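You operate a simulated robot arm through the tools that you are given. There is no shell and no other tool.

You run a simulated robot arm. Do the job below in one go: nothing can be reset, and whatever is moved stays where it is left.

## Task
Lock off the white cabinet, then take its white panel off.
Fine: isolator OFF with the lock slide over it before a latch moves; stand the panel in the grey rack's narrow slot; leave both latches free.

It is judged by the outcome, as a careful person would: the job done as asked, and still so three seconds after it is handed in. It fails if anything else is knocked over, pushed out of place, dropped, spilled or broken.

## Robot
A 7-joint arm with a three-finger gripper, fixed in place. Base frame: the origin is on the floor under the middle of its stand, x ahead of it, y to its left, z up. Readings come in m, degrees, newtons and seconds.
It reaches about 1.342 m from its shoulder. Its first joint turns from -166.0 to 166.0 degrees. Payload 2.69 kg.
The tool frame sits at the grasp point between the pads (the TCP): z along the fingers, y along the line on which they close. The tips reach 0.03 m beyond it. The gripper opens to 0.128 m; its body begins 0.117 m behind the TCP.
Orientation is that of the tool frame in the base frame, as a unit quaternion [x, y, z, w]. With the fingers straight down and closing along the base's y, the tool's x points along the base's -x, its y along +y and its z along -z.

## Interface
- The arm moves only by the tool send_rows. Its argument "deltas" is one flat list of numbers, 7 for each row, row after row: the shift along the base's x, y, z in units of 200 mm (1.0 is 200 mm), then the turn, a rotation vector about the base's x, y, z in units of 45 degrees (1.0 is 45 degrees), then the gripper command, from -1 (fully open) to 1 (shut), values between in proportion. In form: [x, y, z, rx, ry, rz, gripper, x, y, z, rx, ry, rz, gripper, ...]. A call has 1 to 20 rows; each row is the pose to reach, as a shift and turn from the pose commanded when the call began. A call with a number of a shift or a turn outside -1 to 1 is refused whole. Each row takes 0.2 s and may step no farther than 0.05 m and 8.6 degrees from the row before; otherwise, or with a gripper value out of range, the whole call is refused. Where a pose cannot be reached the arm comes as near as it can. A force on the tool above 70 N (or 10 N above the force at the start of the call, whichever is more), or a blocked arm, ends the call early, and 0.2 s more pass. Each finger travels about 0.127 m/s and halts on what it meets, pressing with about 39 N; the grip force reading is that of the motor and also rises with nothing between the fingers. The clock runs only during rows and for 0.2 s after the last one: add rows that repeat a pose to give the fingers time. It gives the time, the measured TCP pose, the force on the tool (base axes), the opening and the grip force at its end, in the units of the frame above (readings bear some noise), with the torque about the TCP (base axes, N m) and any sound that the robot's microphone picked up.
- Cameras (640 x 400 px; columns grow to the right, rows downward): "scene" is fixed at [0.0512, -0.5012, 1.936]; the picture's right is [0.91, -0.42, 0.00], its down [-0.22, -0.47, -0.85] and it looks along [0.36, 0.78, -0.52] (base axes); focal length 325 px, centre (320, 200). "wrist" rides on the gripper at [0.058, 0.054, -0.131] in the tool frame; the picture's right is [-0.68, 0.74, 0.00], its down [-0.62, -0.57, -0.55] and it looks along [-0.40, -0.37, 0.84] (tool axes); focal length 234 px, centre (320, 200). There is no depth. A picture from a camera that has moved, and an enlarged one, comes with that camera's place and axes in the base frame and with its lens. The place of the scene camera against the robot may be out by one fixed shift of up to 0.012 m in any direction.
- get_image(camera): a new picture of that camera. No time passes.
- move_column(by): moves the trunk up (or, below 0, down) by that many m; the arm rides with it, the base frame stays. It gives what a move gives, with no picture.
- enlarge(camera, box): a new picture of the part [left, top, right, bottom] of that camera's present view, enlarged. No time passes.
- sign_off(): hands the job in; it is judged then, once.

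Nothing tells you positions but the pictures and the camera data. Unless the task says otherwise, let go and move clear before handing in.

The tools are called after "Call:" as a command line: name --argument value ..., lists and objects as JSON in quotes. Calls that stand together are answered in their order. send_rows: Moves the arm, as the interface text tells. Its arguments: {"type":"object","properties":{"deltas":{"type":"array"}},"required":["deltas"]} The other tools are called the same way: move_column (by) moves the trunk up or down; get_image (camera) takes a picture; enlarge (camera, box) takes an enlarged picture of a part of a camera's view; sign_off () hands the job in.

At the start:

```text
time: 0.0
eef_pos: [0.6794, 0.1631, 1.5709]
ee_rot: [0.0, 1.0, 0.001, 0.0]
contact_force: [-0.3, 0.3, 0.5]
ft_torque: [-0.02, -0.02, -0.01]
finger_gap: 0.1283
gripper_force: 0.0
trunk travel left (down, up): [-0.275, 0.075]
```

scene: 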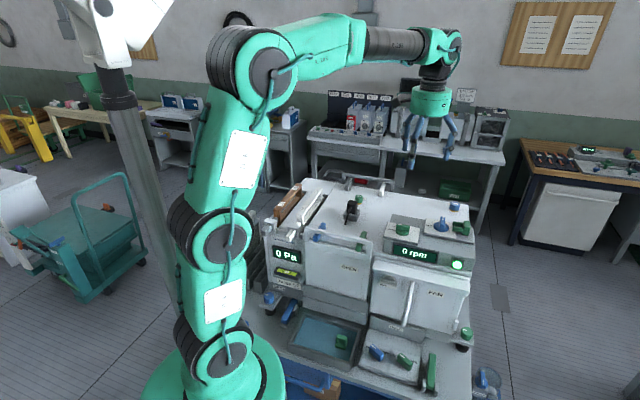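
wrist: 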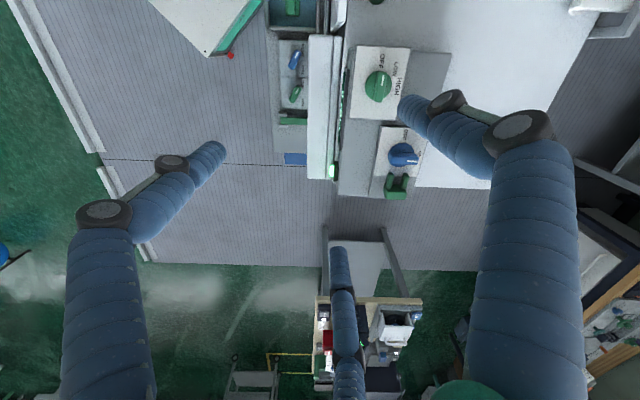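

The scene shows a white cabinet-like machine ahead of the arm with knobs, doors and a dark slot on top. I'll enlarge several regions first to find the isolator, lock slide, latches, panel and rack.

Call:
enlarge --camera "scene" --box '[240, 170, 400, 270]'

Call:
enlarge --camera "scene" --box '[350, 190, 510, 290]'

Call:
enlarge --camera "scene" --box '[240, 260, 400, 360]'

Call:
enlarge --camera "scene" --box '[350, 290, 510, 390]'

Call:
enlarge --camera "wrist" --box '[240, 0, 480, 200]'

```text
4.00 times, centred on (320, 220) of scene
camera zoom: at [0.0512, -0.5012, 1.936], right [0.91, -0.42, 0.0], down [-0.22, -0.47, -0.85], along [0.36, 0.78, -0.52], focal length 1299 px, centre (320, 120)
```

zoom: 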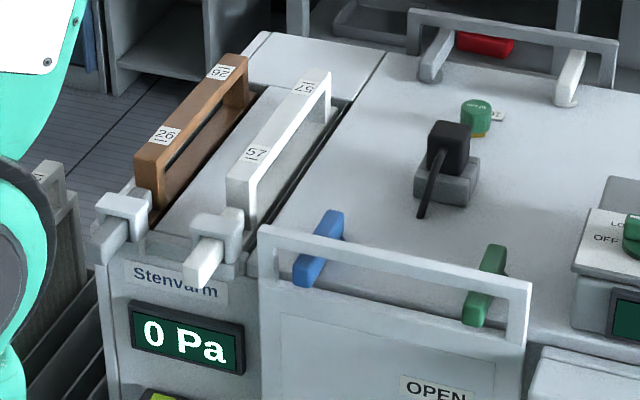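

```text
4.00 times, centred on (430, 240) of scene
camera zoom: at [0.0512, -0.5012, 1.936], right [0.91, -0.42, 0.0], down [-0.22, -0.47, -0.85], along [0.36, 0.78, -0.52], focal length 1299 px, centre (-120, 40)
```

zoom: 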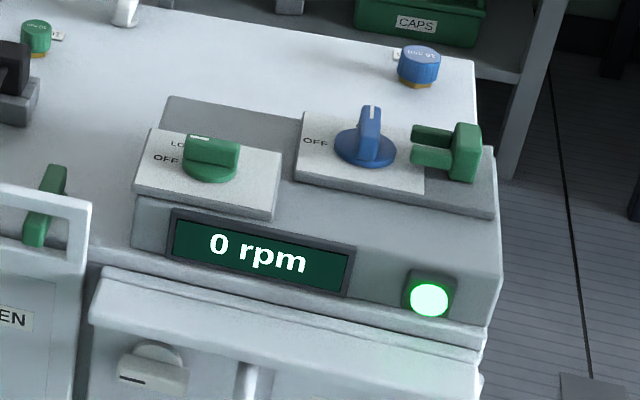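

```text
4.00 times, centred on (320, 310) of scene
camera zoom: at [0.0512, -0.5012, 1.936], right [0.91, -0.42, 0.0], down [-0.22, -0.47, -0.85], along [0.36, 0.78, -0.52], focal length 1299 px, centre (320, -240)
```

zoom: 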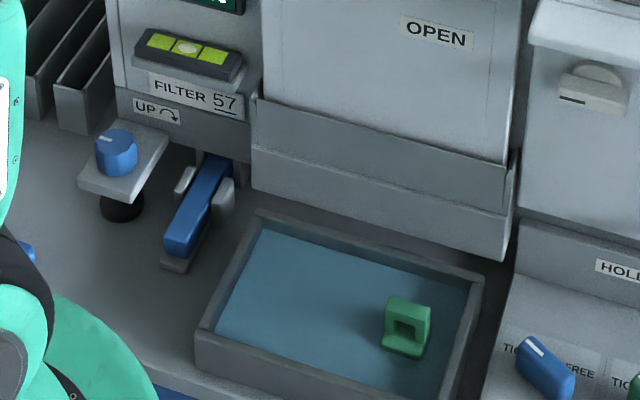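

```text
4.00 times, centred on (430, 340) of scene
camera zoom: at [0.0512, -0.5012, 1.936], right [0.91, -0.42, 0.0], down [-0.22, -0.47, -0.85], along [0.36, 0.78, -0.52], focal length 1299 px, centre (-120, -360)
```

zoom: 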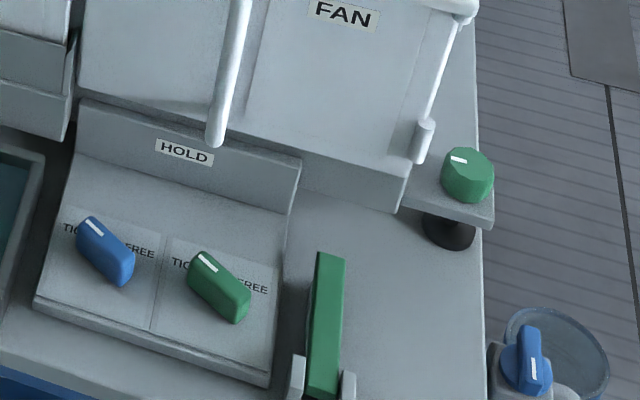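

```text
2.00 times, centred on (360, 100) of wrist
camera zoom: at [0.6195, 0.2183, 1.7019], right [0.68, 0.74, 0.0], down [0.62, -0.57, 0.55], along [0.4, -0.37, -0.84], focal length 468 px, centre (240, 400)
```

zoom: 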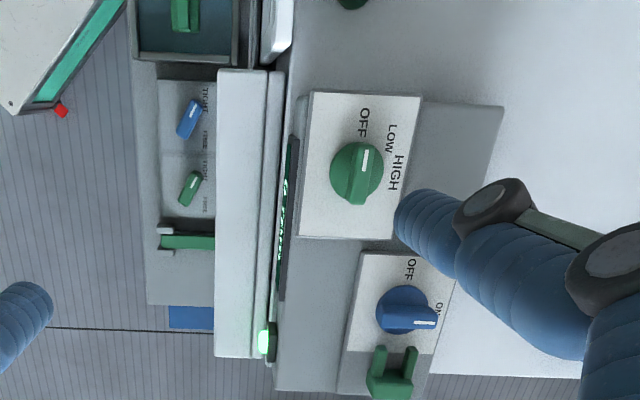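

I see a blue OFF/ON knob with a green forked slide beside it on the top right of the cabinet, TIGHT/FREE knobs marked HOLD at the lower front, and a FAN panel with a handle. I need closer views before moving.

Call:
enlarge --camera "scene" --box '[365, 250, 477, 320]'

Call:
enlarge --camera "scene" --box '[345, 315, 457, 385]'

Call:
enlarge --camera "scene" --box '[410, 195, 490, 245]'

Call:
enlarge --camera "scene" --box '[230, 230, 342, 300]'

Call:
enlarge --camera "scene" --box '[300, 80, 520, 220]'

Call:
enlarge --camera "scene" --box '[260, 330, 380, 400]'

```text
5.71 times, centred on (421, 285) of scene
camera zoom: at [0.0512, -0.5012, 1.936], right [0.91, -0.42, 0.0], down [-0.22, -0.47, -0.85], along [0.36, 0.78, -0.52], focal length 1856 px, centre (-257, -286)
```

zoom: 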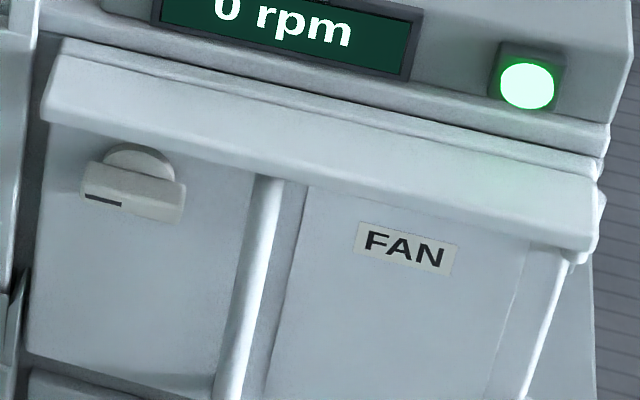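

```text
5.71 times, centred on (401, 350) of scene
camera zoom: at [0.0512, -0.5012, 1.936], right [0.91, -0.42, 0.0], down [-0.22, -0.47, -0.85], along [0.36, 0.78, -0.52], focal length 1856 px, centre (-143, -657)
```

zoom: 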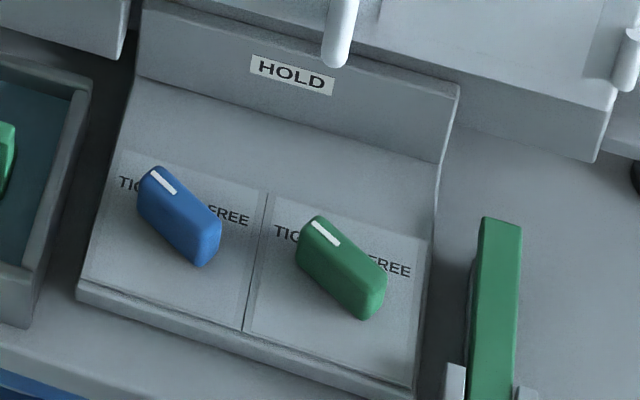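

```text
8.00 times, centred on (450, 220) of scene
camera zoom: at [0.0512, -0.5012, 1.936], right [0.91, -0.42, 0.0], down [-0.22, -0.47, -0.85], along [0.36, 0.78, -0.52], focal length 2598 px, centre (-720, 40)
```

zoom: 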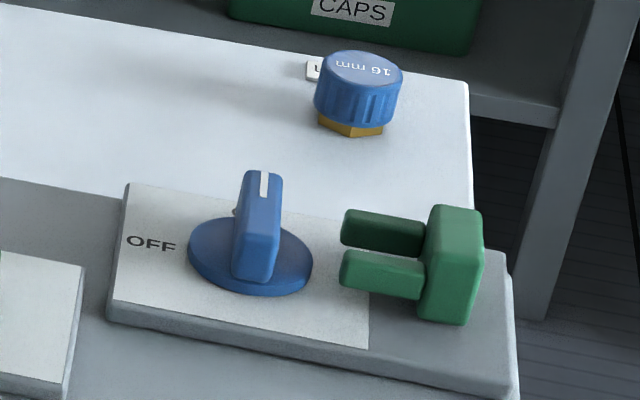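

```text
5.71 times, centred on (286, 265) of scene
camera zoom: at [0.0512, -0.5012, 1.936], right [0.91, -0.42, 0.0], down [-0.22, -0.47, -0.85], along [0.36, 0.78, -0.52], focal length 1856 px, centre (514, -171)
```

zoom: 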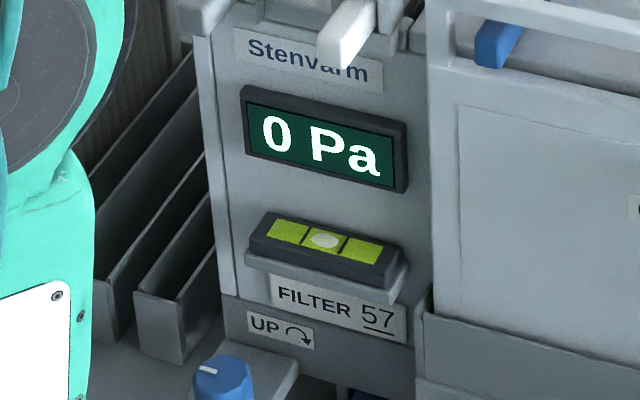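

```text
2.86 times, centred on (410, 150) of scene
camera zoom: at [0.0512, -0.5012, 1.936], right [0.91, -0.42, 0.0], down [-0.22, -0.47, -0.85], along [0.36, 0.78, -0.52], focal length 928 px, centre (63, 343)
```

zoom: 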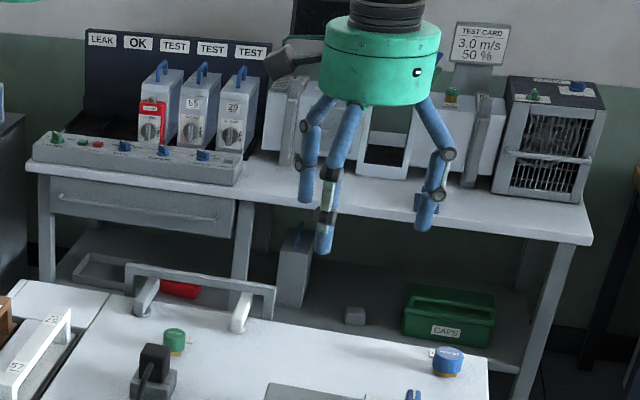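

```text
5.33 times, centred on (320, 365) of scene
camera zoom: at [0.0512, -0.5012, 1.936], right [0.91, -0.42, 0.0], down [-0.22, -0.47, -0.85], along [0.36, 0.78, -0.52], focal length 1732 px, centre (320, -680)
```

zoom: 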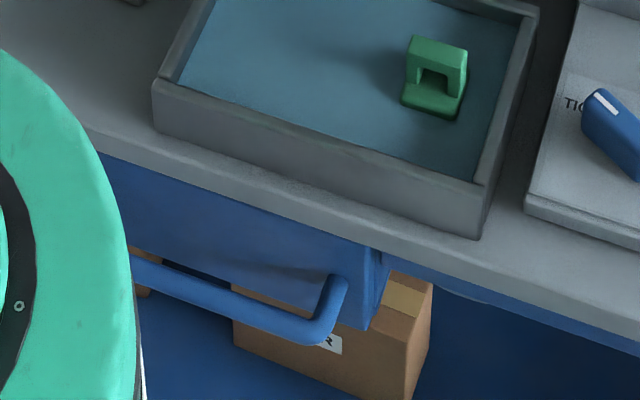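

The cabinet front seems to face back toward the robot, rotated about 40° (latches near (0.68,0.24,0.54) and (0.79,0.15,0.53), blue knob near (0.98,0.29,1.15)). I'll first close the gripper in the air to learn how the fingers look when closed.

Call:
send_rows --deltas '[0, 0, 0, 0, 0, 0, 1, 0, 0, 0, 0, 0, 0, 1, 0, 0, 0, 0, 0, 0, 1, 0, 0, 0, 0, 0, 0, 1]'

Call:
get_image --camera "wrist"

Call:
enlarge --camera "scene" --box '[380, 70, 476, 170]'

```text
time: 1.0
eef_pos: [0.6783, 0.1632, 1.5717]
ee_rot: [0.0, 1.0, 0.0, 0.0]
contact_force: [-0.4, 0.1, 0.1]
ft_torque: [0.01, 0.02, 0.03]
finger_gap: 0.0023
gripper_force: 31.8
trunk travel left (down, up): [-0.275, 0.075]
```

```text
taken
camera wrist: at [0.6195, 0.2183, 1.7019], right [0.68, 0.74, 0.0], down [0.62, -0.57, 0.55], along [0.4, -0.37, -0.84], focal length 234 px, centre (320, 200)
```

wrist: 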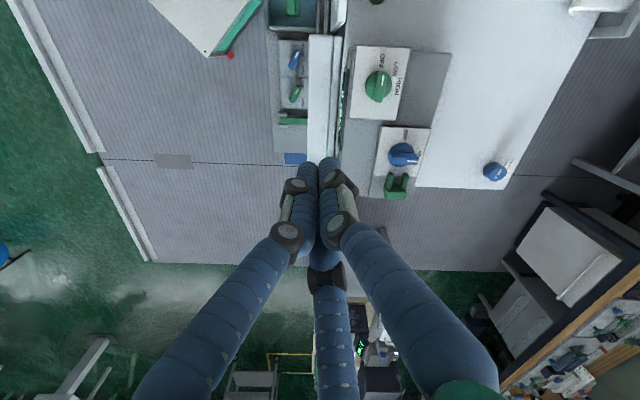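

```text
4.00 times, centred on (428, 120) of scene
camera zoom: at [0.0512, -0.5012, 1.936], right [0.91, -0.42, 0.0], down [-0.22, -0.47, -0.85], along [0.36, 0.78, -0.52], focal length 1299 px, centre (-112, 520)
```

zoom: 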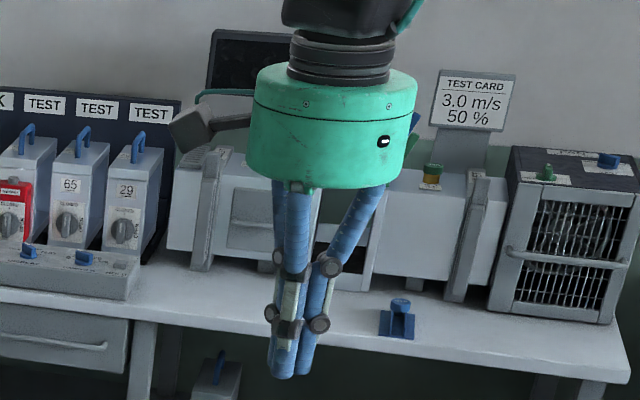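

The closed fingers make a slim probe, good for pushing. Next I'll turn the wrist and move back and down to view the cabinet front.

Call:
send_rows --deltas '[-0.075, -0.133, 0, 0, 0, 0.167, 1, -0.15, -0.267, 0, 0, 0, 0.333, 1, -0.225, -0.4, -0.1, 0, 0, 0.5, 1, -0.3, -0.533, -0.2, 0, 0, 0.667, 1, -0.375, -0.667, -0.3, 0, 0, 0.833, 1, -0.45, -0.8, -0.4, 0, 0, 1.0, 1]'

Call:
send_rows --deltas '[0, 0, -0.1, 0, 0, 0.167, 1, 0, 0, -0.2, 0, 0, 0.333, 1, 0, 0, -0.3, 0, 0, 0.5, 1, 0, 0, -0.4, 0, 0, 0.667, 1, 0, 0, -0.5, 0, 0, 0.833, 1, 0, 0, -0.6, 0, 0, 1.0, 1]'

Call:
get_image --camera "wrist"

Call:
get_image --camera "scene"

```text
time: 2.4
eef_pos: [0.5868, 0.003, 1.4894]
ee_rot: [-0.384, 0.923, -0.001, 0.001]
contact_force: [-0.7, -0.6, 0.3]
ft_torque: [-0.01, -0.01, -0.02]
finger_gap: 0.0022
gripper_force: 31.6
trunk travel left (down, up): [-0.275, 0.075]
```

```text
time: 3.8
eef_pos: [0.5882, 0.0032, 1.371]
ee_rot: [0.708, -0.706, 0.0, -0.001]
contact_force: [-0.4, 0.0, 0.7]
ft_torque: [-0.01, -0.02, -0.03]
finger_gap: 0.0022
gripper_force: 32.1
trunk travel left (down, up): [-0.275, 0.075]
```

```text
taken
camera wrist: at [0.5336, -0.0535, 1.5013], right [-0.74, 0.68, 0.0], down [0.56, 0.62, 0.55], along [0.37, 0.4, -0.84], focal length 234 px, centre (320, 200)
```

wrist: 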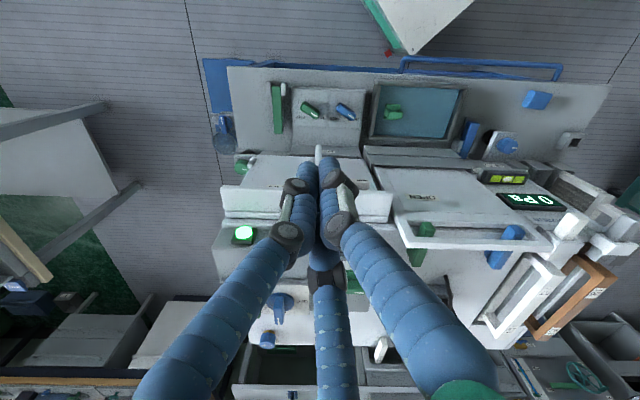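

```text
taken
```

scene: 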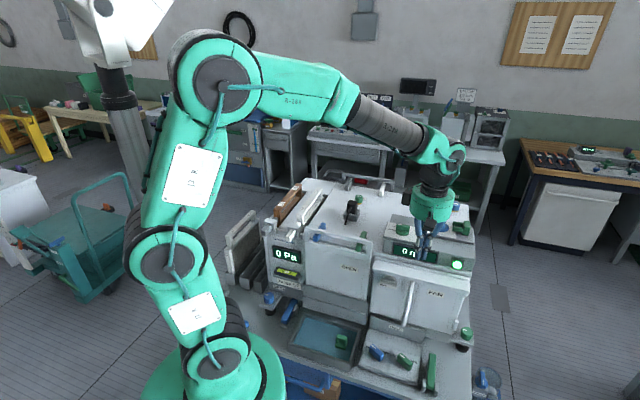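

The wrist view is upside down but useful; the scene camera now shows a rack at the left of the cabinet. I'll enlarge on both.

Call:
enlarge --camera "scene" --box '[210, 195, 306, 295]'

Call:
enlarge --camera "wrist" --box '[200, 50, 420, 210]'

Call:
enlarge --camera "wrist" --box '[380, 80, 640, 260]'

Call:
enlarge --camera "wrist" --box '[380, 220, 640, 400]'

```text
4.00 times, centred on (258, 245) of scene
camera zoom: at [0.0512, -0.5012, 1.936], right [0.91, -0.42, 0.0], down [-0.22, -0.47, -0.85], along [0.36, 0.78, -0.52], focal length 1299 px, centre (568, 20)
```

zoom: 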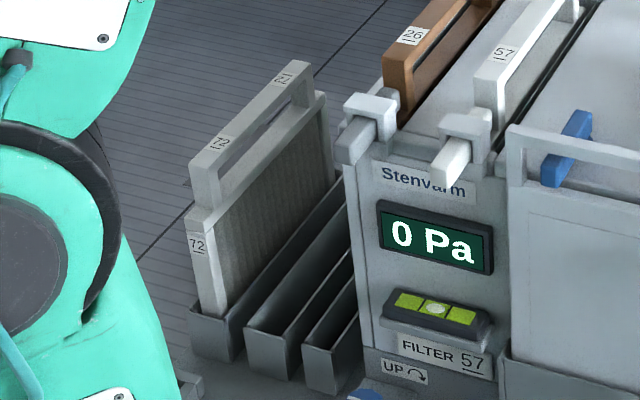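

```text
2.50 times, centred on (310, 130) of wrist
camera zoom: at [0.5336, -0.0535, 1.5013], right [-0.74, 0.68, 0.0], down [0.56, 0.62, 0.55], along [0.37, 0.4, -0.84], focal length 585 px, centre (345, 375)
```

zoom: 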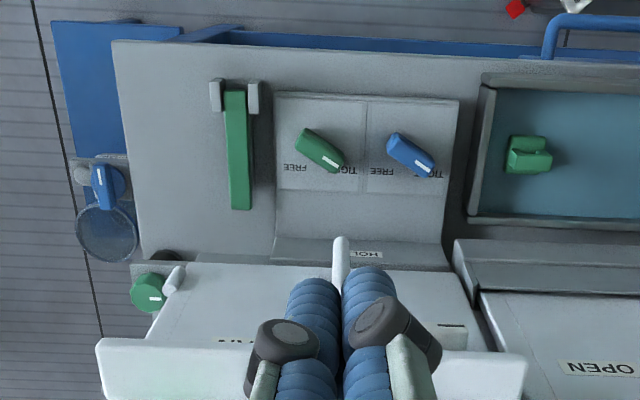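

```text
2.22 times, centred on (510, 170) of wrist
camera zoom: at [0.5336, -0.0535, 1.5013], right [-0.74, 0.68, 0.0], down [0.56, 0.62, 0.55], along [0.37, 0.4, -0.84], focal length 520 px, centre (-102, 267)
```

zoom: 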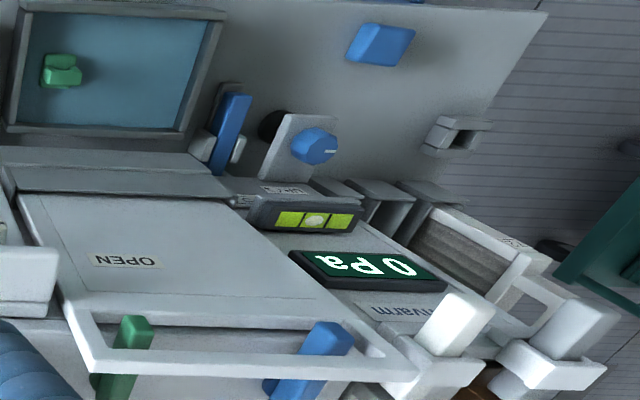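

```text
2.22 times, centred on (510, 310) of wrist
camera zoom: at [0.5336, -0.0535, 1.5013], right [-0.74, 0.68, 0.0], down [0.56, 0.62, 0.55], along [0.37, 0.4, -0.84], focal length 520 px, centre (-102, -44)
```

zoom: 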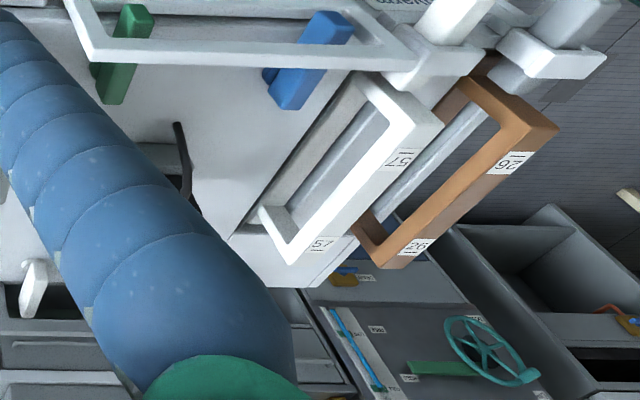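

The white OPEN panel (about 0.26 m wide, top at z≈1.20) has blue and green tabs passing through its loop handle – likely the latches. The rack with filter 72 sits left of the cabinet. I'll move the camera above the tabs for a clear look.

Call:
send_rows --deltas '[0, 0, 0.2, 0, 0, 0, 1, 0, 0, 0.4, 0, 0, 0, 1, 0, 0.2, 0.4, 0, 0, 0, 1, 0, 0.4, 0.4, 0, 0, 0, 1, 0, 0.6, 0.4, 0, 0, 0, 1, 0, 0.8, 0.4, 0, 0, 0, 1, 0, 1.0, 0.4, 0, 0, 0, 1]'

Call:
send_rows --deltas '[-0.05, 0.2, 0, 0, 0, 0, 1, -0.1, 0.4, 0, 0, 0, 0, 1, -0.15, 0.6, 0, 0, 0, 0, 1, -0.15, 0.8, 0, 0, 0, 0, 1, -0.15, 1.0, 0, 0, 0, 0, 1]'

Call:
get_image --camera "wrist"

Call:
get_image --camera "scene"

```text
time: 5.4
eef_pos: [0.5887, 0.2057, 1.4508]
ee_rot: [-0.707, 0.707, 0.0, 0.0]
contact_force: [0.2, -0.1, -0.2]
ft_torque: [0.0, 0.01, -0.04]
finger_gap: 0.0022
gripper_force: 31.7
trunk travel left (down, up): [-0.275, 0.075]
```

```text
time: 6.6
eef_pos: [0.5592, 0.4033, 1.4496]
ee_rot: [-0.707, 0.707, 0.0, -0.001]
contact_force: [0.7, 0.7, 0.4]
ft_torque: [-0.02, 0.02, 0.01]
finger_gap: 0.0022
gripper_force: 31.5
trunk travel left (down, up): [-0.275, 0.075]
```

```text
taken
camera wrist: at [0.5057, 0.3479, 1.5812], right [-0.74, 0.68, 0.0], down [0.57, 0.62, 0.55], along [0.37, 0.4, -0.84], focal length 234 px, centre (320, 200)
```

wrist: 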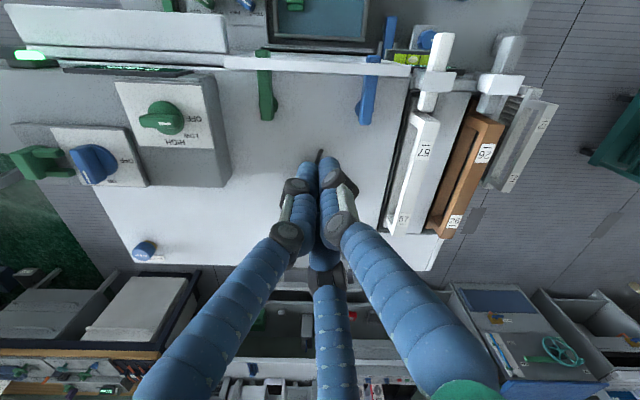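

```text
taken
```

scene: 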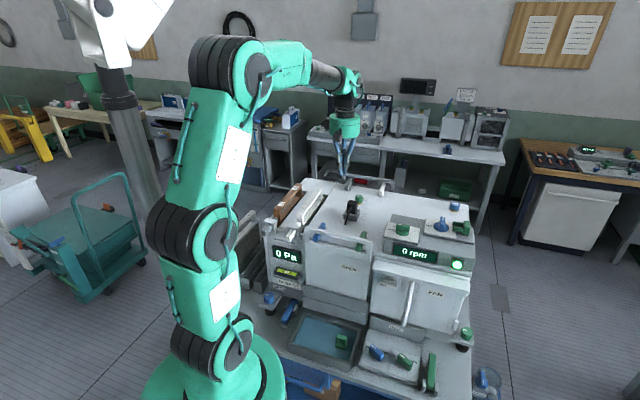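

Call:
enlarge --camera "wrist" --box '[220, 20, 440, 150]'

Call:
enlarge --camera "wrist" --box '[0, 70, 240, 220]'

Call:
enlarge --camera "wrist" --box '[360, 10, 580, 250]'

```text
2.91 times, centred on (330, 85) of wrist
camera zoom: at [0.5057, 0.3479, 1.5812], right [-0.74, 0.68, 0.0], down [0.57, 0.62, 0.55], along [0.37, 0.4, -0.84], focal length 681 px, centre (291, 534)
```

zoom: 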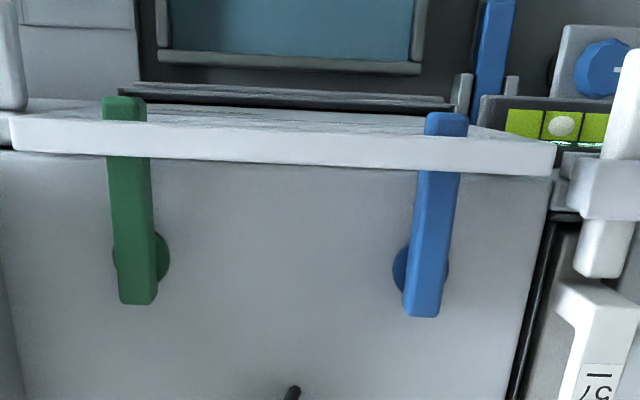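

```text
2.67 times, centred on (120, 145) of wrist
camera zoom: at [0.5057, 0.3479, 1.5812], right [-0.74, 0.68, 0.0], down [0.57, 0.62, 0.55], along [0.37, 0.4, -0.84], focal length 624 px, centre (853, 347)
```

zoom: 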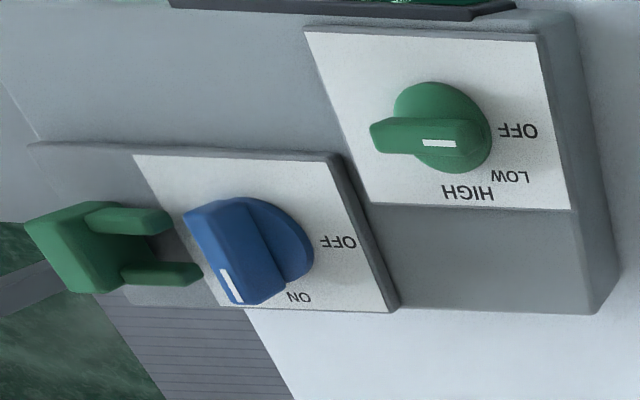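

```text
1.67 times, centred on (470, 130) of wrist
camera zoom: at [0.5057, 0.3479, 1.5812], right [-0.74, 0.68, 0.0], down [0.57, 0.62, 0.55], along [0.37, 0.4, -0.84], focal length 390 px, centre (70, 317)
```

zoom: 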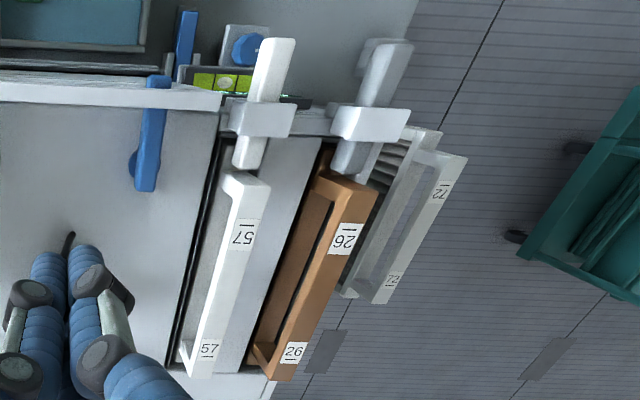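

The latches are clear now: blue and green bars pivoting on top of the cabinet, passing through the white OPEN panel's loop handle; the cabinet is turned about -44°. Next I'll look closely at the isolator from above.

Call:
send_rows --deltas '[0.22, -0.05, 0, 0, 0, 0, 1, 0.44, -0.1, 0, 0, 0, 0, 1, 0.66, -0.15, 0, 0, 0, 0, 1, 0.88, -0.2, 0, 0, 0, 0, 1, 1.0, -0.25, 0, 0, 0, 0, 1]'

Call:
send_rows --deltas '[0.22, -0.05, 0, 0, 0, 0, 1, 0.44, -0.1, 0, 0, 0, 0, 1, 0.66, -0.15, 0, 0, 0, 0, 1, 0.88, -0.2, -0.1, 0, 0, 0, 1, 1.0, -0.25, -0.2, 0, 0, 0, 1, 1.0, -0.25, -0.25, 0, 0, 0, 1]'

Call:
get_image --camera "wrist"

Call:
get_image --camera "scene"

```text
time: 7.8
eef_pos: [0.7602, 0.3541, 1.4513]
ee_rot: [-0.707, 0.707, 0.0, 0.001]
contact_force: [-0.4, -0.1, -0.4]
ft_torque: [-0.02, 0.04, 0.0]
finger_gap: 0.002
gripper_force: 31.4
trunk travel left (down, up): [-0.275, 0.075]
```

```text
time: 9.2
eef_pos: [0.9606, 0.3029, 1.4001]
ee_rot: [-0.707, 0.707, 0.001, 0.0]
contact_force: [-0.2, 0.0, -0.4]
ft_torque: [-0.01, 0.01, 0.03]
finger_gap: 0.0019
gripper_force: 30.9
trunk travel left (down, up): [-0.275, 0.075]
```

```text
taken
camera wrist: at [0.9055, 0.2455, 1.5316], right [-0.74, 0.68, 0.0], down [0.57, 0.62, 0.55], along [0.37, 0.4, -0.84], focal length 234 px, centre (320, 200)
```

wrist: 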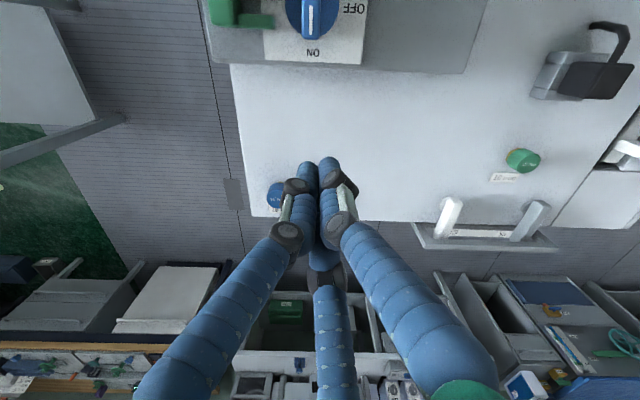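

```text
taken
```

scene: 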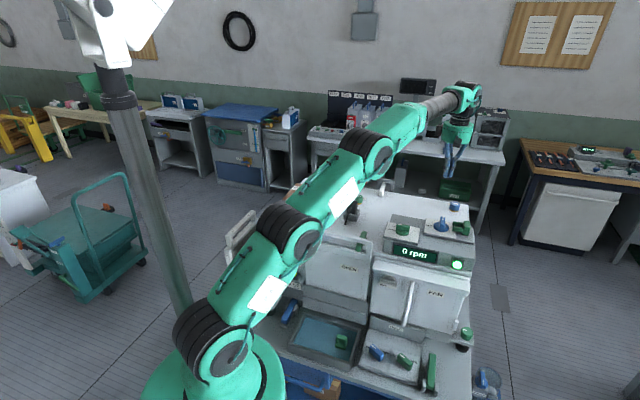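

The isolator is actually near (0.88, 0.21, 1.23). I'll shift back so it is under the gripper and in view.

Call:
send_rows --deltas '[-0.14, -0.14, 0, 0, 0, 0, 1, -0.28, -0.29, 0, 0, 0, 0, 1, -0.41, -0.43, 0, 0, 0, 0, 1]'

Call:
get_image --camera "wrist"

Call:
enlarge --camera "wrist" --box '[220, 40, 420, 165]'

```text
time: 10.0
eef_pos: [0.8775, 0.2166, 1.4011]
ee_rot: [0.708, -0.707, 0.0, 0.0]
contact_force: [0.0, -0.1, -1.1]
ft_torque: [0.01, 0.03, 0.0]
finger_gap: 0.0023
gripper_force: 31.3
trunk travel left (down, up): [-0.275, 0.075]
```

```text
taken
camera wrist: at [0.8239, 0.1594, 1.5321], right [-0.74, 0.68, 0.0], down [0.57, 0.62, 0.55], along [0.37, 0.4, -0.84], focal length 234 px, centre (320, 200)
```

wrist: 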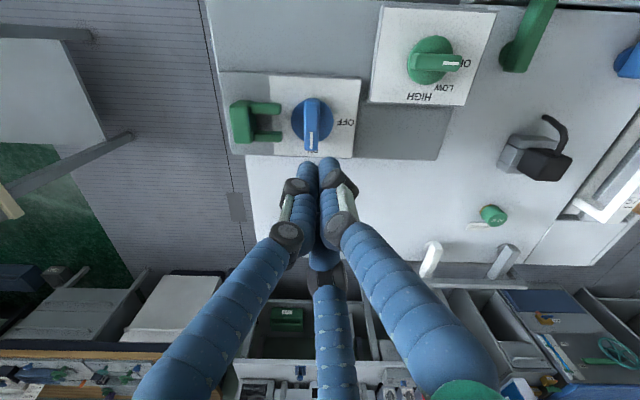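

```text
3.20 times, centred on (320, 102) of wrist
camera zoom: at [0.8239, 0.1594, 1.5321], right [-0.74, 0.68, 0.0], down [0.57, 0.62, 0.55], along [0.37, 0.4, -0.84], focal length 749 px, centre (320, 512)
```

zoom: 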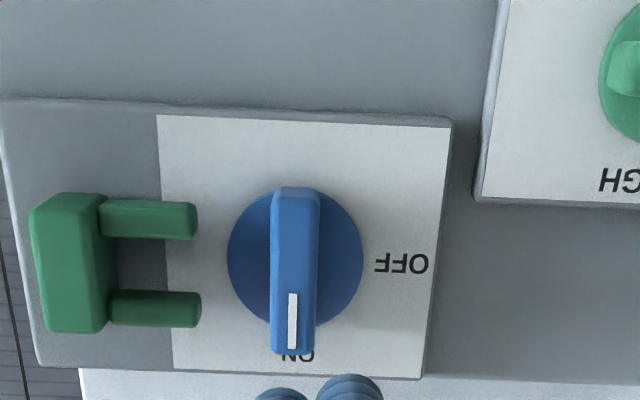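

The knob is clear: handle centre ≈(0.887,0.212), pointing to ON (away from the robot), OFF is on its left, fork on its right. I'll turn the wrist to line up with the cabinet and set a partly closed gripper to check finger spread.

Call:
send_rows --deltas '[0, 0, 0, 0, 0, -0.163, 0.4, 0, 0, 0, 0, 0, -0.326, 0.4, 0, 0, 0, 0, 0, -0.489, 0.4, 0, 0, 0, 0, 0, -0.652, 0.4, 0, 0, 0, 0, 0, -0.815, 0.4, 0, 0, 0, 0, 0, -0.978, 0.4, 0, 0, 0, 0, 0, -0.978, 0.4]'

Call:
get_image --camera "wrist"

Call:
enlarge --camera "wrist" --box '[220, 40, 420, 165]'

Call:
enlarge --camera "scene" --box '[380, 150, 500, 250]'

```text
time: 11.6
eef_pos: [0.8764, 0.2175, 1.4023]
ee_rot: [-0.389, 0.921, 0.0, 0.0]
contact_force: [0.4, 0.1, -0.6]
ft_torque: [0.0, -0.02, -0.01]
finger_gap: 0.0384
gripper_force: 0.1
trunk travel left (down, up): [-0.275, 0.075]
```

```text
taken
camera wrist: at [0.7969, 0.2136, 1.5325], right [-0.06, 1.0, 0.0], down [0.83, 0.05, 0.55], along [0.55, 0.03, -0.84], focal length 234 px, centre (320, 200)
```

wrist: 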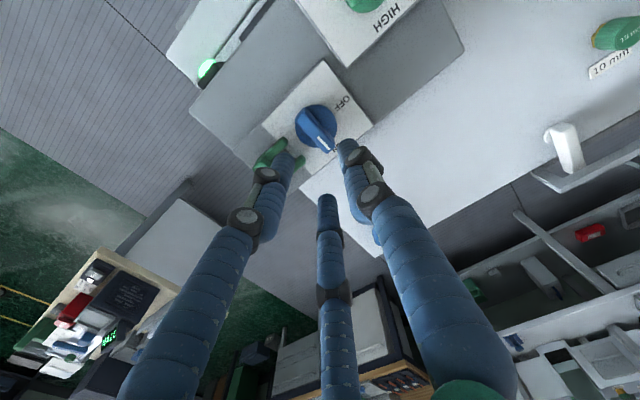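

```text
3.20 times, centred on (320, 102) of wrist
camera zoom: at [0.7969, 0.2136, 1.5325], right [-0.06, 1.0, 0.0], down [0.83, 0.05, 0.55], along [0.55, 0.03, -0.84], focal length 749 px, centre (320, 512)
```

zoom: 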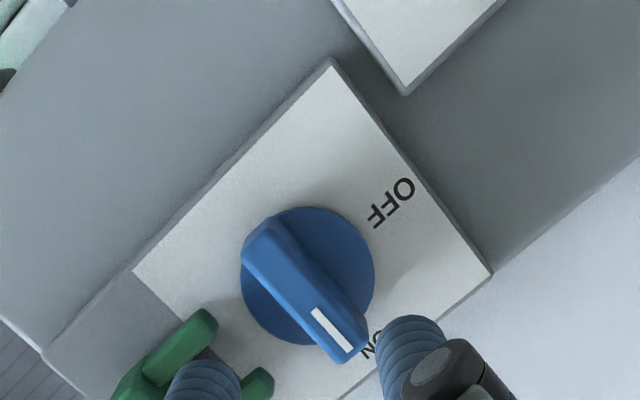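

```text
4.00 times, centred on (440, 200) of scene
camera zoom: at [0.0512, -0.5012, 1.936], right [0.91, -0.42, 0.0], down [-0.22, -0.47, -0.85], along [0.36, 0.78, -0.52], focal length 1299 px, centre (-160, 200)
```

zoom: 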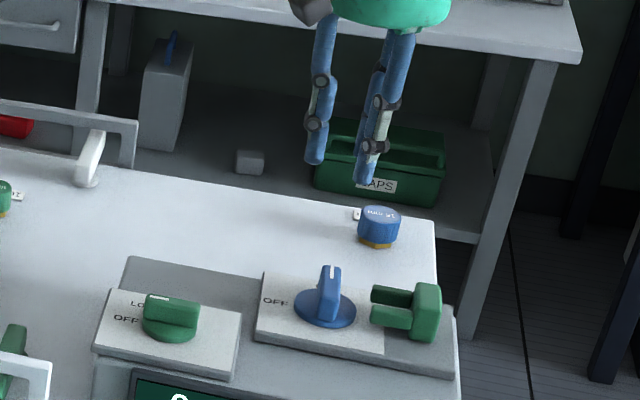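

The finger spread suits the handle. Knob centre comes out at (0.887, 0.212), handle top z≈1.241, disc z≈1.205. I'll move over it with a narrow opening and come down part way to check alignment.

Call:
send_rows --deltas '[0.027, -0.013, -0.1, 0, 0, 0, 0.5, 0.054, -0.025, -0.25, 0, 0, 0, 0.5, 0.054, -0.025, -0.4, 0, 0, 0, 0.5, 0.054, -0.025, -0.55, 0, 0, 0, 0.5]'

Call:
get_image --camera "wrist"

Call:
enlarge --camera "wrist" --box '[240, 90, 400, 190]'

Call:
enlarge --camera "scene" --box '[400, 180, 480, 230]'

```text
time: 12.6
eef_pos: [0.887, 0.2135, 1.2893]
ee_rot: [-0.391, 0.92, 0.0, -0.001]
contact_force: [0.6, 0.4, 0.1]
ft_torque: [0.01, 0.05, 0.01]
finger_gap: 0.032
gripper_force: 0.1
trunk travel left (down, up): [-0.275, 0.075]
```

```text
taken
camera wrist: at [0.807, 0.2093, 1.4207], right [-0.06, 1.0, 0.0], down [0.83, 0.05, 0.55], along [0.55, 0.03, -0.84], focal length 234 px, centre (320, 200)
```

wrist: 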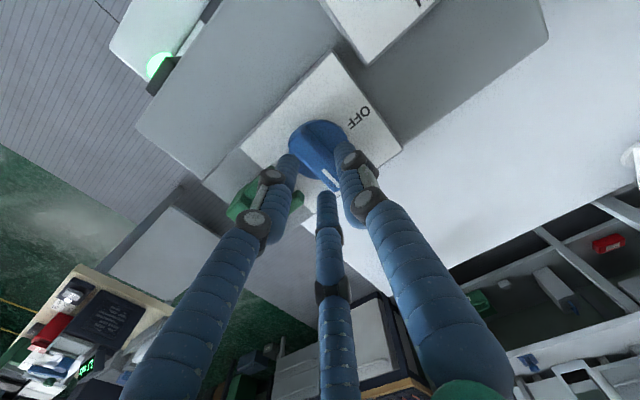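

```text
4.00 times, centred on (320, 140) of wrist
camera zoom: at [0.807, 0.2093, 1.4207], right [-0.06, 1.0, 0.0], down [0.83, 0.05, 0.55], along [0.55, 0.03, -0.84], focal length 937 px, centre (320, 440)
```

zoom: 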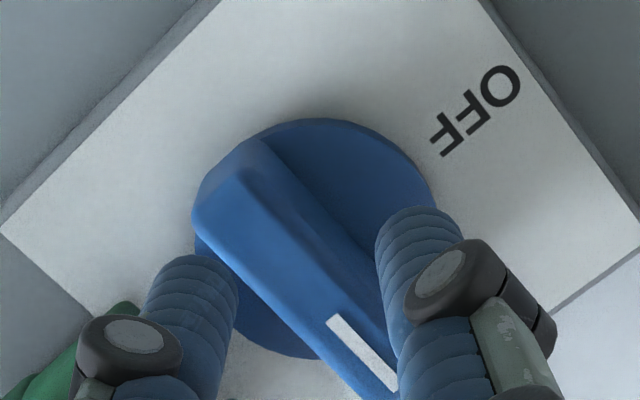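

```text
8.00 times, centred on (440, 205) of scene
camera zoom: at [0.0512, -0.5012, 1.936], right [0.91, -0.42, 0.0], down [-0.22, -0.47, -0.85], along [0.36, 0.78, -0.52], focal length 2598 px, centre (-640, 160)
```

zoom: 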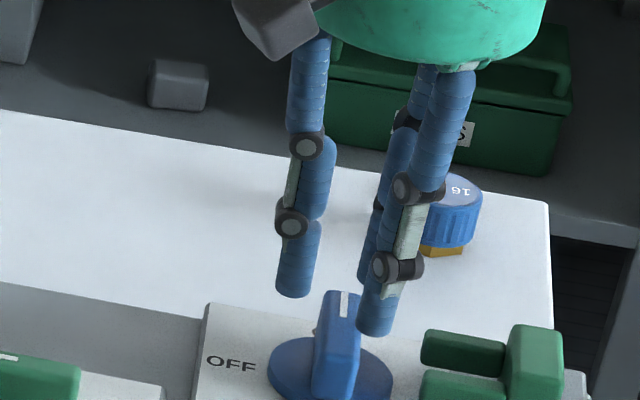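

The fingers straddle the handle. I'll go down around it and close.

Call:
send_rows --deltas '[0, -0.003, -0.1, 0, 0, 0, 0.5, 0, -0.004, -0.21, 0, 0, 0, 0.5, 0, -0.004, -0.21, 0, 0, 0, 0.8, 0, -0.004, -0.21, 0, 0, 0, 0.8]'

Call:
enlarge --camera "scene" --box '[400, 190, 480, 240]'

Call:
enlarge --camera "wrist" --box '[240, 110, 400, 210]'

```text
time: 13.2
eef_pos: [0.893, 0.2116, 1.2782]
ee_rot: [-0.39, 0.921, -0.004, 0.013]
contact_force: [5.7, -4.1, 21.2]
ft_torque: [-0.59, 0.14, -0.03]
finger_gap: 0.0336
gripper_force: 1.0
trunk travel left (down, up): [-0.275, 0.075]
stopped in row 2: the force on the tool passed its limit at 89 N (the readings are from after the stop); the commanded pose is now the measured one
```

```text
8.00 times, centred on (440, 215) of scene
camera zoom: at [0.0512, -0.5012, 1.936], right [0.91, -0.42, 0.0], down [-0.22, -0.47, -0.85], along [0.36, 0.78, -0.52], focal length 2598 px, centre (-640, 80)
```

zoom: 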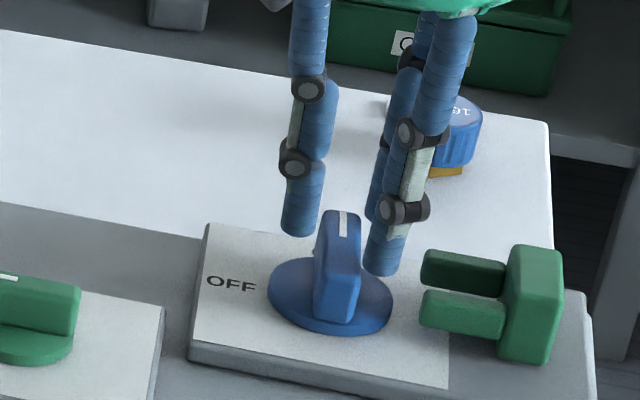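

```text
4.00 times, centred on (320, 160) of wrist
camera zoom: at [0.8093, 0.208, 1.4063], right [-0.06, 1.0, 0.0], down [0.82, 0.05, 0.57], along [0.57, 0.04, -0.82], focal length 937 px, centre (320, 360)
```

zoom: 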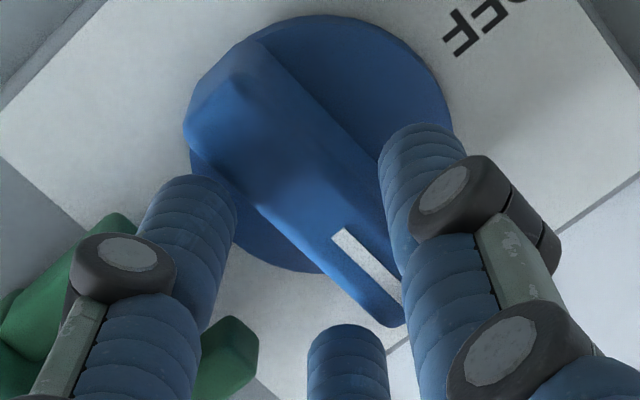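

A fingertip landed on the edge of the handle because the two-finger side leans inward. I'll back up, open a bit more, re-level the tool and try again with a wider gap.

Call:
send_rows --deltas '[0, 0, 0.1, 0, 0.017, 0, 0.4, -0.02, -0.003, 0.2, -0.004, 0.034, 0, 0.22, -0.02, -0.003, 0.2, -0.004, 0.034, 0, 0.22]'

Call:
enlarge --camera "wrist" --box '[240, 90, 400, 190]'

Call:
enlarge --camera "scene" --box '[400, 180, 480, 230]'

```text
time: 14.0
eef_pos: [0.8878, 0.2123, 1.3122]
ee_rot: [-0.39, 0.921, 0.001, -0.002]
contact_force: [0.2, -1.4, -0.5]
ft_torque: [0.01, 0.01, -0.03]
finger_gap: 0.0497
gripper_force: 0.1
trunk travel left (down, up): [-0.275, 0.075]
```

```text
4.00 times, centred on (320, 140) of wrist
camera zoom: at [0.8096, 0.2085, 1.4435], right [-0.06, 1.0, 0.0], down [0.84, 0.05, 0.54], along [0.54, 0.03, -0.84], focal length 937 px, centre (320, 440)
```

zoom: 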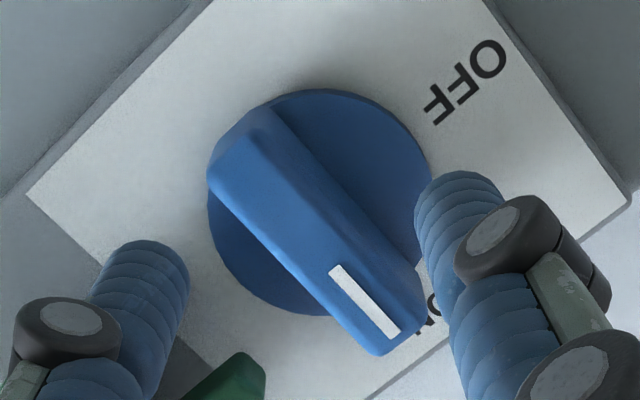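

```text
8.00 times, centred on (440, 205) of scene
camera zoom: at [0.0512, -0.5012, 1.936], right [0.91, -0.42, 0.0], down [-0.22, -0.47, -0.85], along [0.36, 0.78, -0.52], focal length 2598 px, centre (-640, 160)
```

zoom: 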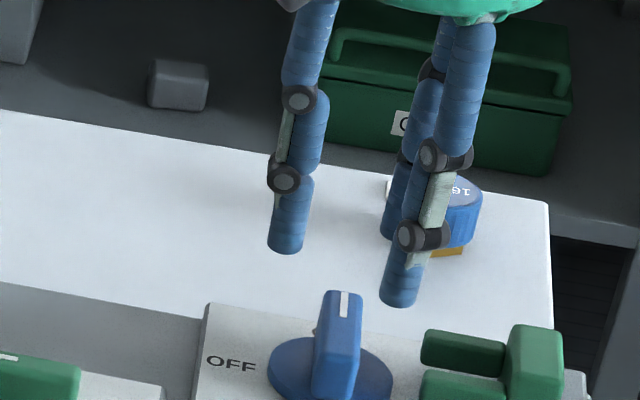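

Fingertip positions relative to the TCP are now calibrated: the mid-grip lies ~7 mm toward the single finger. I'll shift by that and come down in small steps.

Call:
send_rows --deltas '[0.019, -0.02, -0.05, 0, 0, 0, 0.22, 0.019, -0.02, -0.12, 0, 0, 0, 0.22, 0.019, -0.02, -0.18, 0, 0, 0, 0.22]'

Call:
enlarge --camera "wrist" --box '[240, 90, 400, 190]'

Call:
enlarge --camera "scene" --box '[400, 180, 480, 230]'

```text
time: 14.8
eef_pos: [0.8919, 0.2082, 1.2756]
ee_rot: [-0.391, 0.92, 0.002, -0.003]
contact_force: [0.8, -0.3, 0.1]
ft_torque: [-0.01, -0.01, -0.03]
finger_gap: 0.0499
gripper_force: 0.1
trunk travel left (down, up): [-0.275, 0.075]
```

```text
4.00 times, centred on (320, 140) of wrist
camera zoom: at [0.8128, 0.205, 1.4067], right [-0.06, 1.0, 0.0], down [0.84, 0.05, 0.54], along [0.54, 0.03, -0.84], focal length 937 px, centre (320, 440)
```

zoom: 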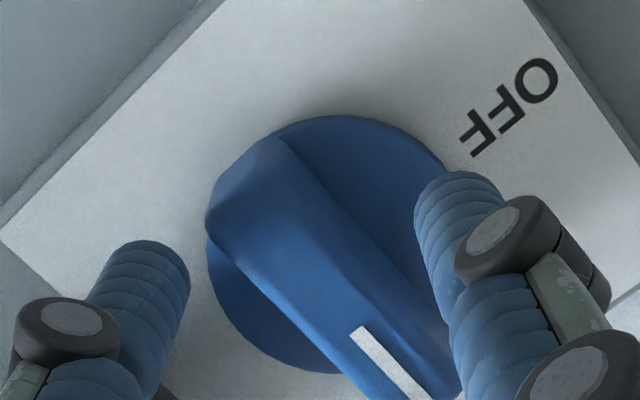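

```text
8.00 times, centred on (440, 205) of scene
camera zoom: at [0.0512, -0.5012, 1.936], right [0.91, -0.42, 0.0], down [-0.22, -0.47, -0.85], along [0.36, 0.78, -0.52], focal length 2598 px, centre (-640, 160)
```

zoom: 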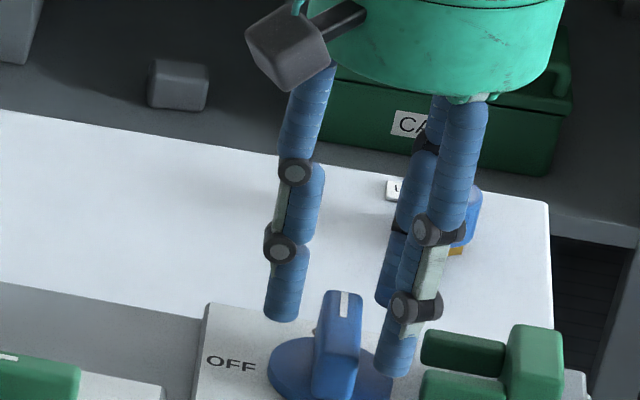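

Both sides clear the handle. Going down with a slightly smaller opening, then closing.

Call:
send_rows --deltas '[0, 0, -0.04, 0, 0, 0, 0.27, 0, 0, -0.09, 0, 0, 0, 0.27, 0, 0, -0.125, 0, 0, 0, 0.27, 0, 0, -0.125, 0, 0, 0, 0.27]'

Call:
enlarge --camera "scene" --box '[400, 190, 480, 240]'

```text
time: 15.8
eef_pos: [0.8919, 0.2072, 1.2522]
ee_rot: [-0.391, 0.921, 0.001, -0.003]
contact_force: [-0.4, 0.2, 2.9]
ft_torque: [0.01, -0.07, -0.01]
finger_gap: 0.0467
gripper_force: 0.2
trunk travel left (down, up): [-0.275, 0.075]
```

```text
8.00 times, centred on (440, 215) of scene
camera zoom: at [0.0512, -0.5012, 1.936], right [0.91, -0.42, 0.0], down [-0.22, -0.47, -0.85], along [0.36, 0.78, -0.52], focal length 2598 px, centre (-640, 80)
```

zoom: 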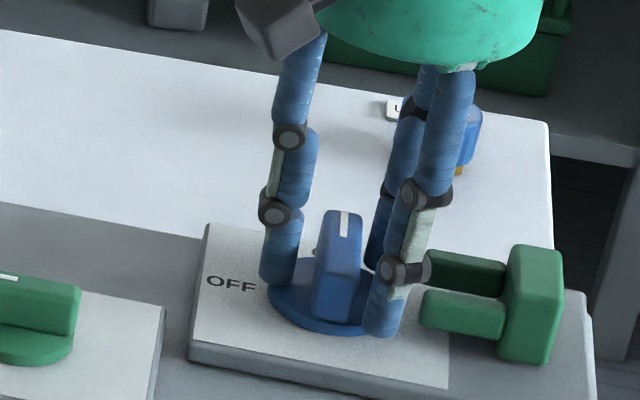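

Now closing on the handle (after lifting 3 mm to avoid rubbing).

Call:
send_rows --deltas '[0, 0, 0.015, 0, 0, 0, 0.4, 0, 0, 0.015, 0, 0, 0, 0.6, 0, 0, 0.015, 0, 0, 0, 0.8, 0, 0, 0.015, 0, 0, 0, 0.9]'

Call:
enlarge --camera "scene" --box '[400, 190, 480, 240]'

Call:
enlarge --camera "wrist" --box '[240, 110, 400, 210]'

```text
time: 16.8
eef_pos: [0.8922, 0.2072, 1.2548]
ee_rot: [-0.391, 0.92, 0.001, -0.003]
contact_force: [0.5, -4.0, -4.1]
ft_torque: [-0.16, -0.18, -0.03]
finger_gap: 0.028
gripper_force: 45.1
trunk travel left (down, up): [-0.275, 0.075]
```

```text
8.00 times, centred on (440, 215) of scene
camera zoom: at [0.0512, -0.5012, 1.936], right [0.91, -0.42, 0.0], down [-0.22, -0.47, -0.85], along [0.36, 0.78, -0.52], focal length 2598 px, centre (-640, 80)
```

zoom: 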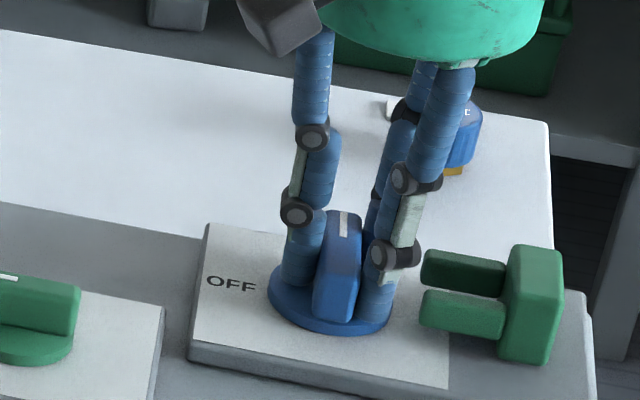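

```text
4.00 times, centred on (320, 160) of wrist
camera zoom: at [0.8125, 0.2039, 1.3848], right [-0.06, 1.0, 0.0], down [0.84, 0.05, 0.54], along [0.54, 0.03, -0.84], focal length 937 px, centre (320, 360)
```

zoom: 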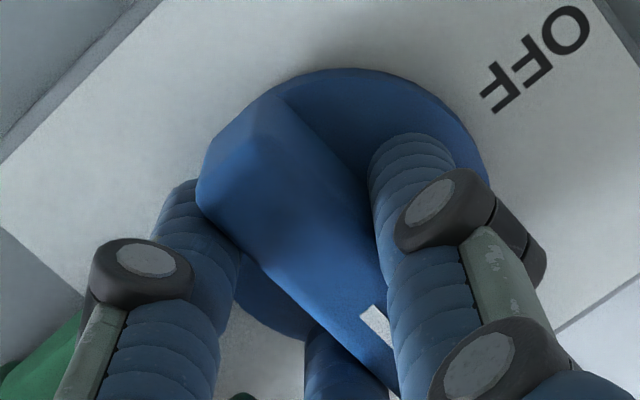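

The handle is gripped (gap 28 mm). Now turning it counter-clockwise toward OFF about the knob centre, 45° first.

Call:
send_rows --deltas '[0.003, 0.0035, 0, 0, 0, 0.167, 0.9, 0.006, 0.007, 0, 0, 0, 0.333, 0.9, 0.008, 0.0115, 0, 0, 0, 0.5, 0.9, 0.0095, 0.016, 0, 0, 0, 0.667, 0.9, 0.011, 0.0205, 0, 0, 0, 0.833, 0.9, 0.011, 0.025, 0, 0, 0, 1.0, 0.9]'

Call:
enlarge --camera "scene" --box '[400, 190, 480, 240]'

```text
time: 18.2
eef_pos: [0.8936, 0.2112, 1.2541]
ee_rot: [0.714, -0.7, -0.001, 0.003]
contact_force: [-4.5, -13.5, -10.8]
ft_torque: [-1.15, -0.15, 0.05]
finger_gap: 0.028
gripper_force: 45.4
trunk travel left (down, up): [-0.275, 0.075]
```

```text
8.00 times, centred on (440, 215) of scene
camera zoom: at [0.0512, -0.5012, 1.936], right [0.91, -0.42, 0.0], down [-0.22, -0.47, -0.85], along [0.36, 0.78, -0.52], focal length 2598 px, centre (-640, 80)
```

zoom: 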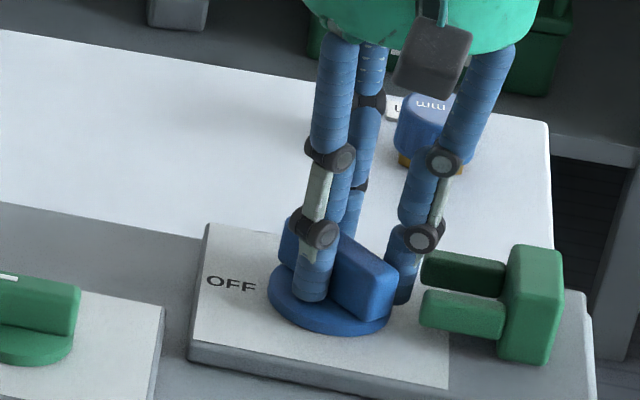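

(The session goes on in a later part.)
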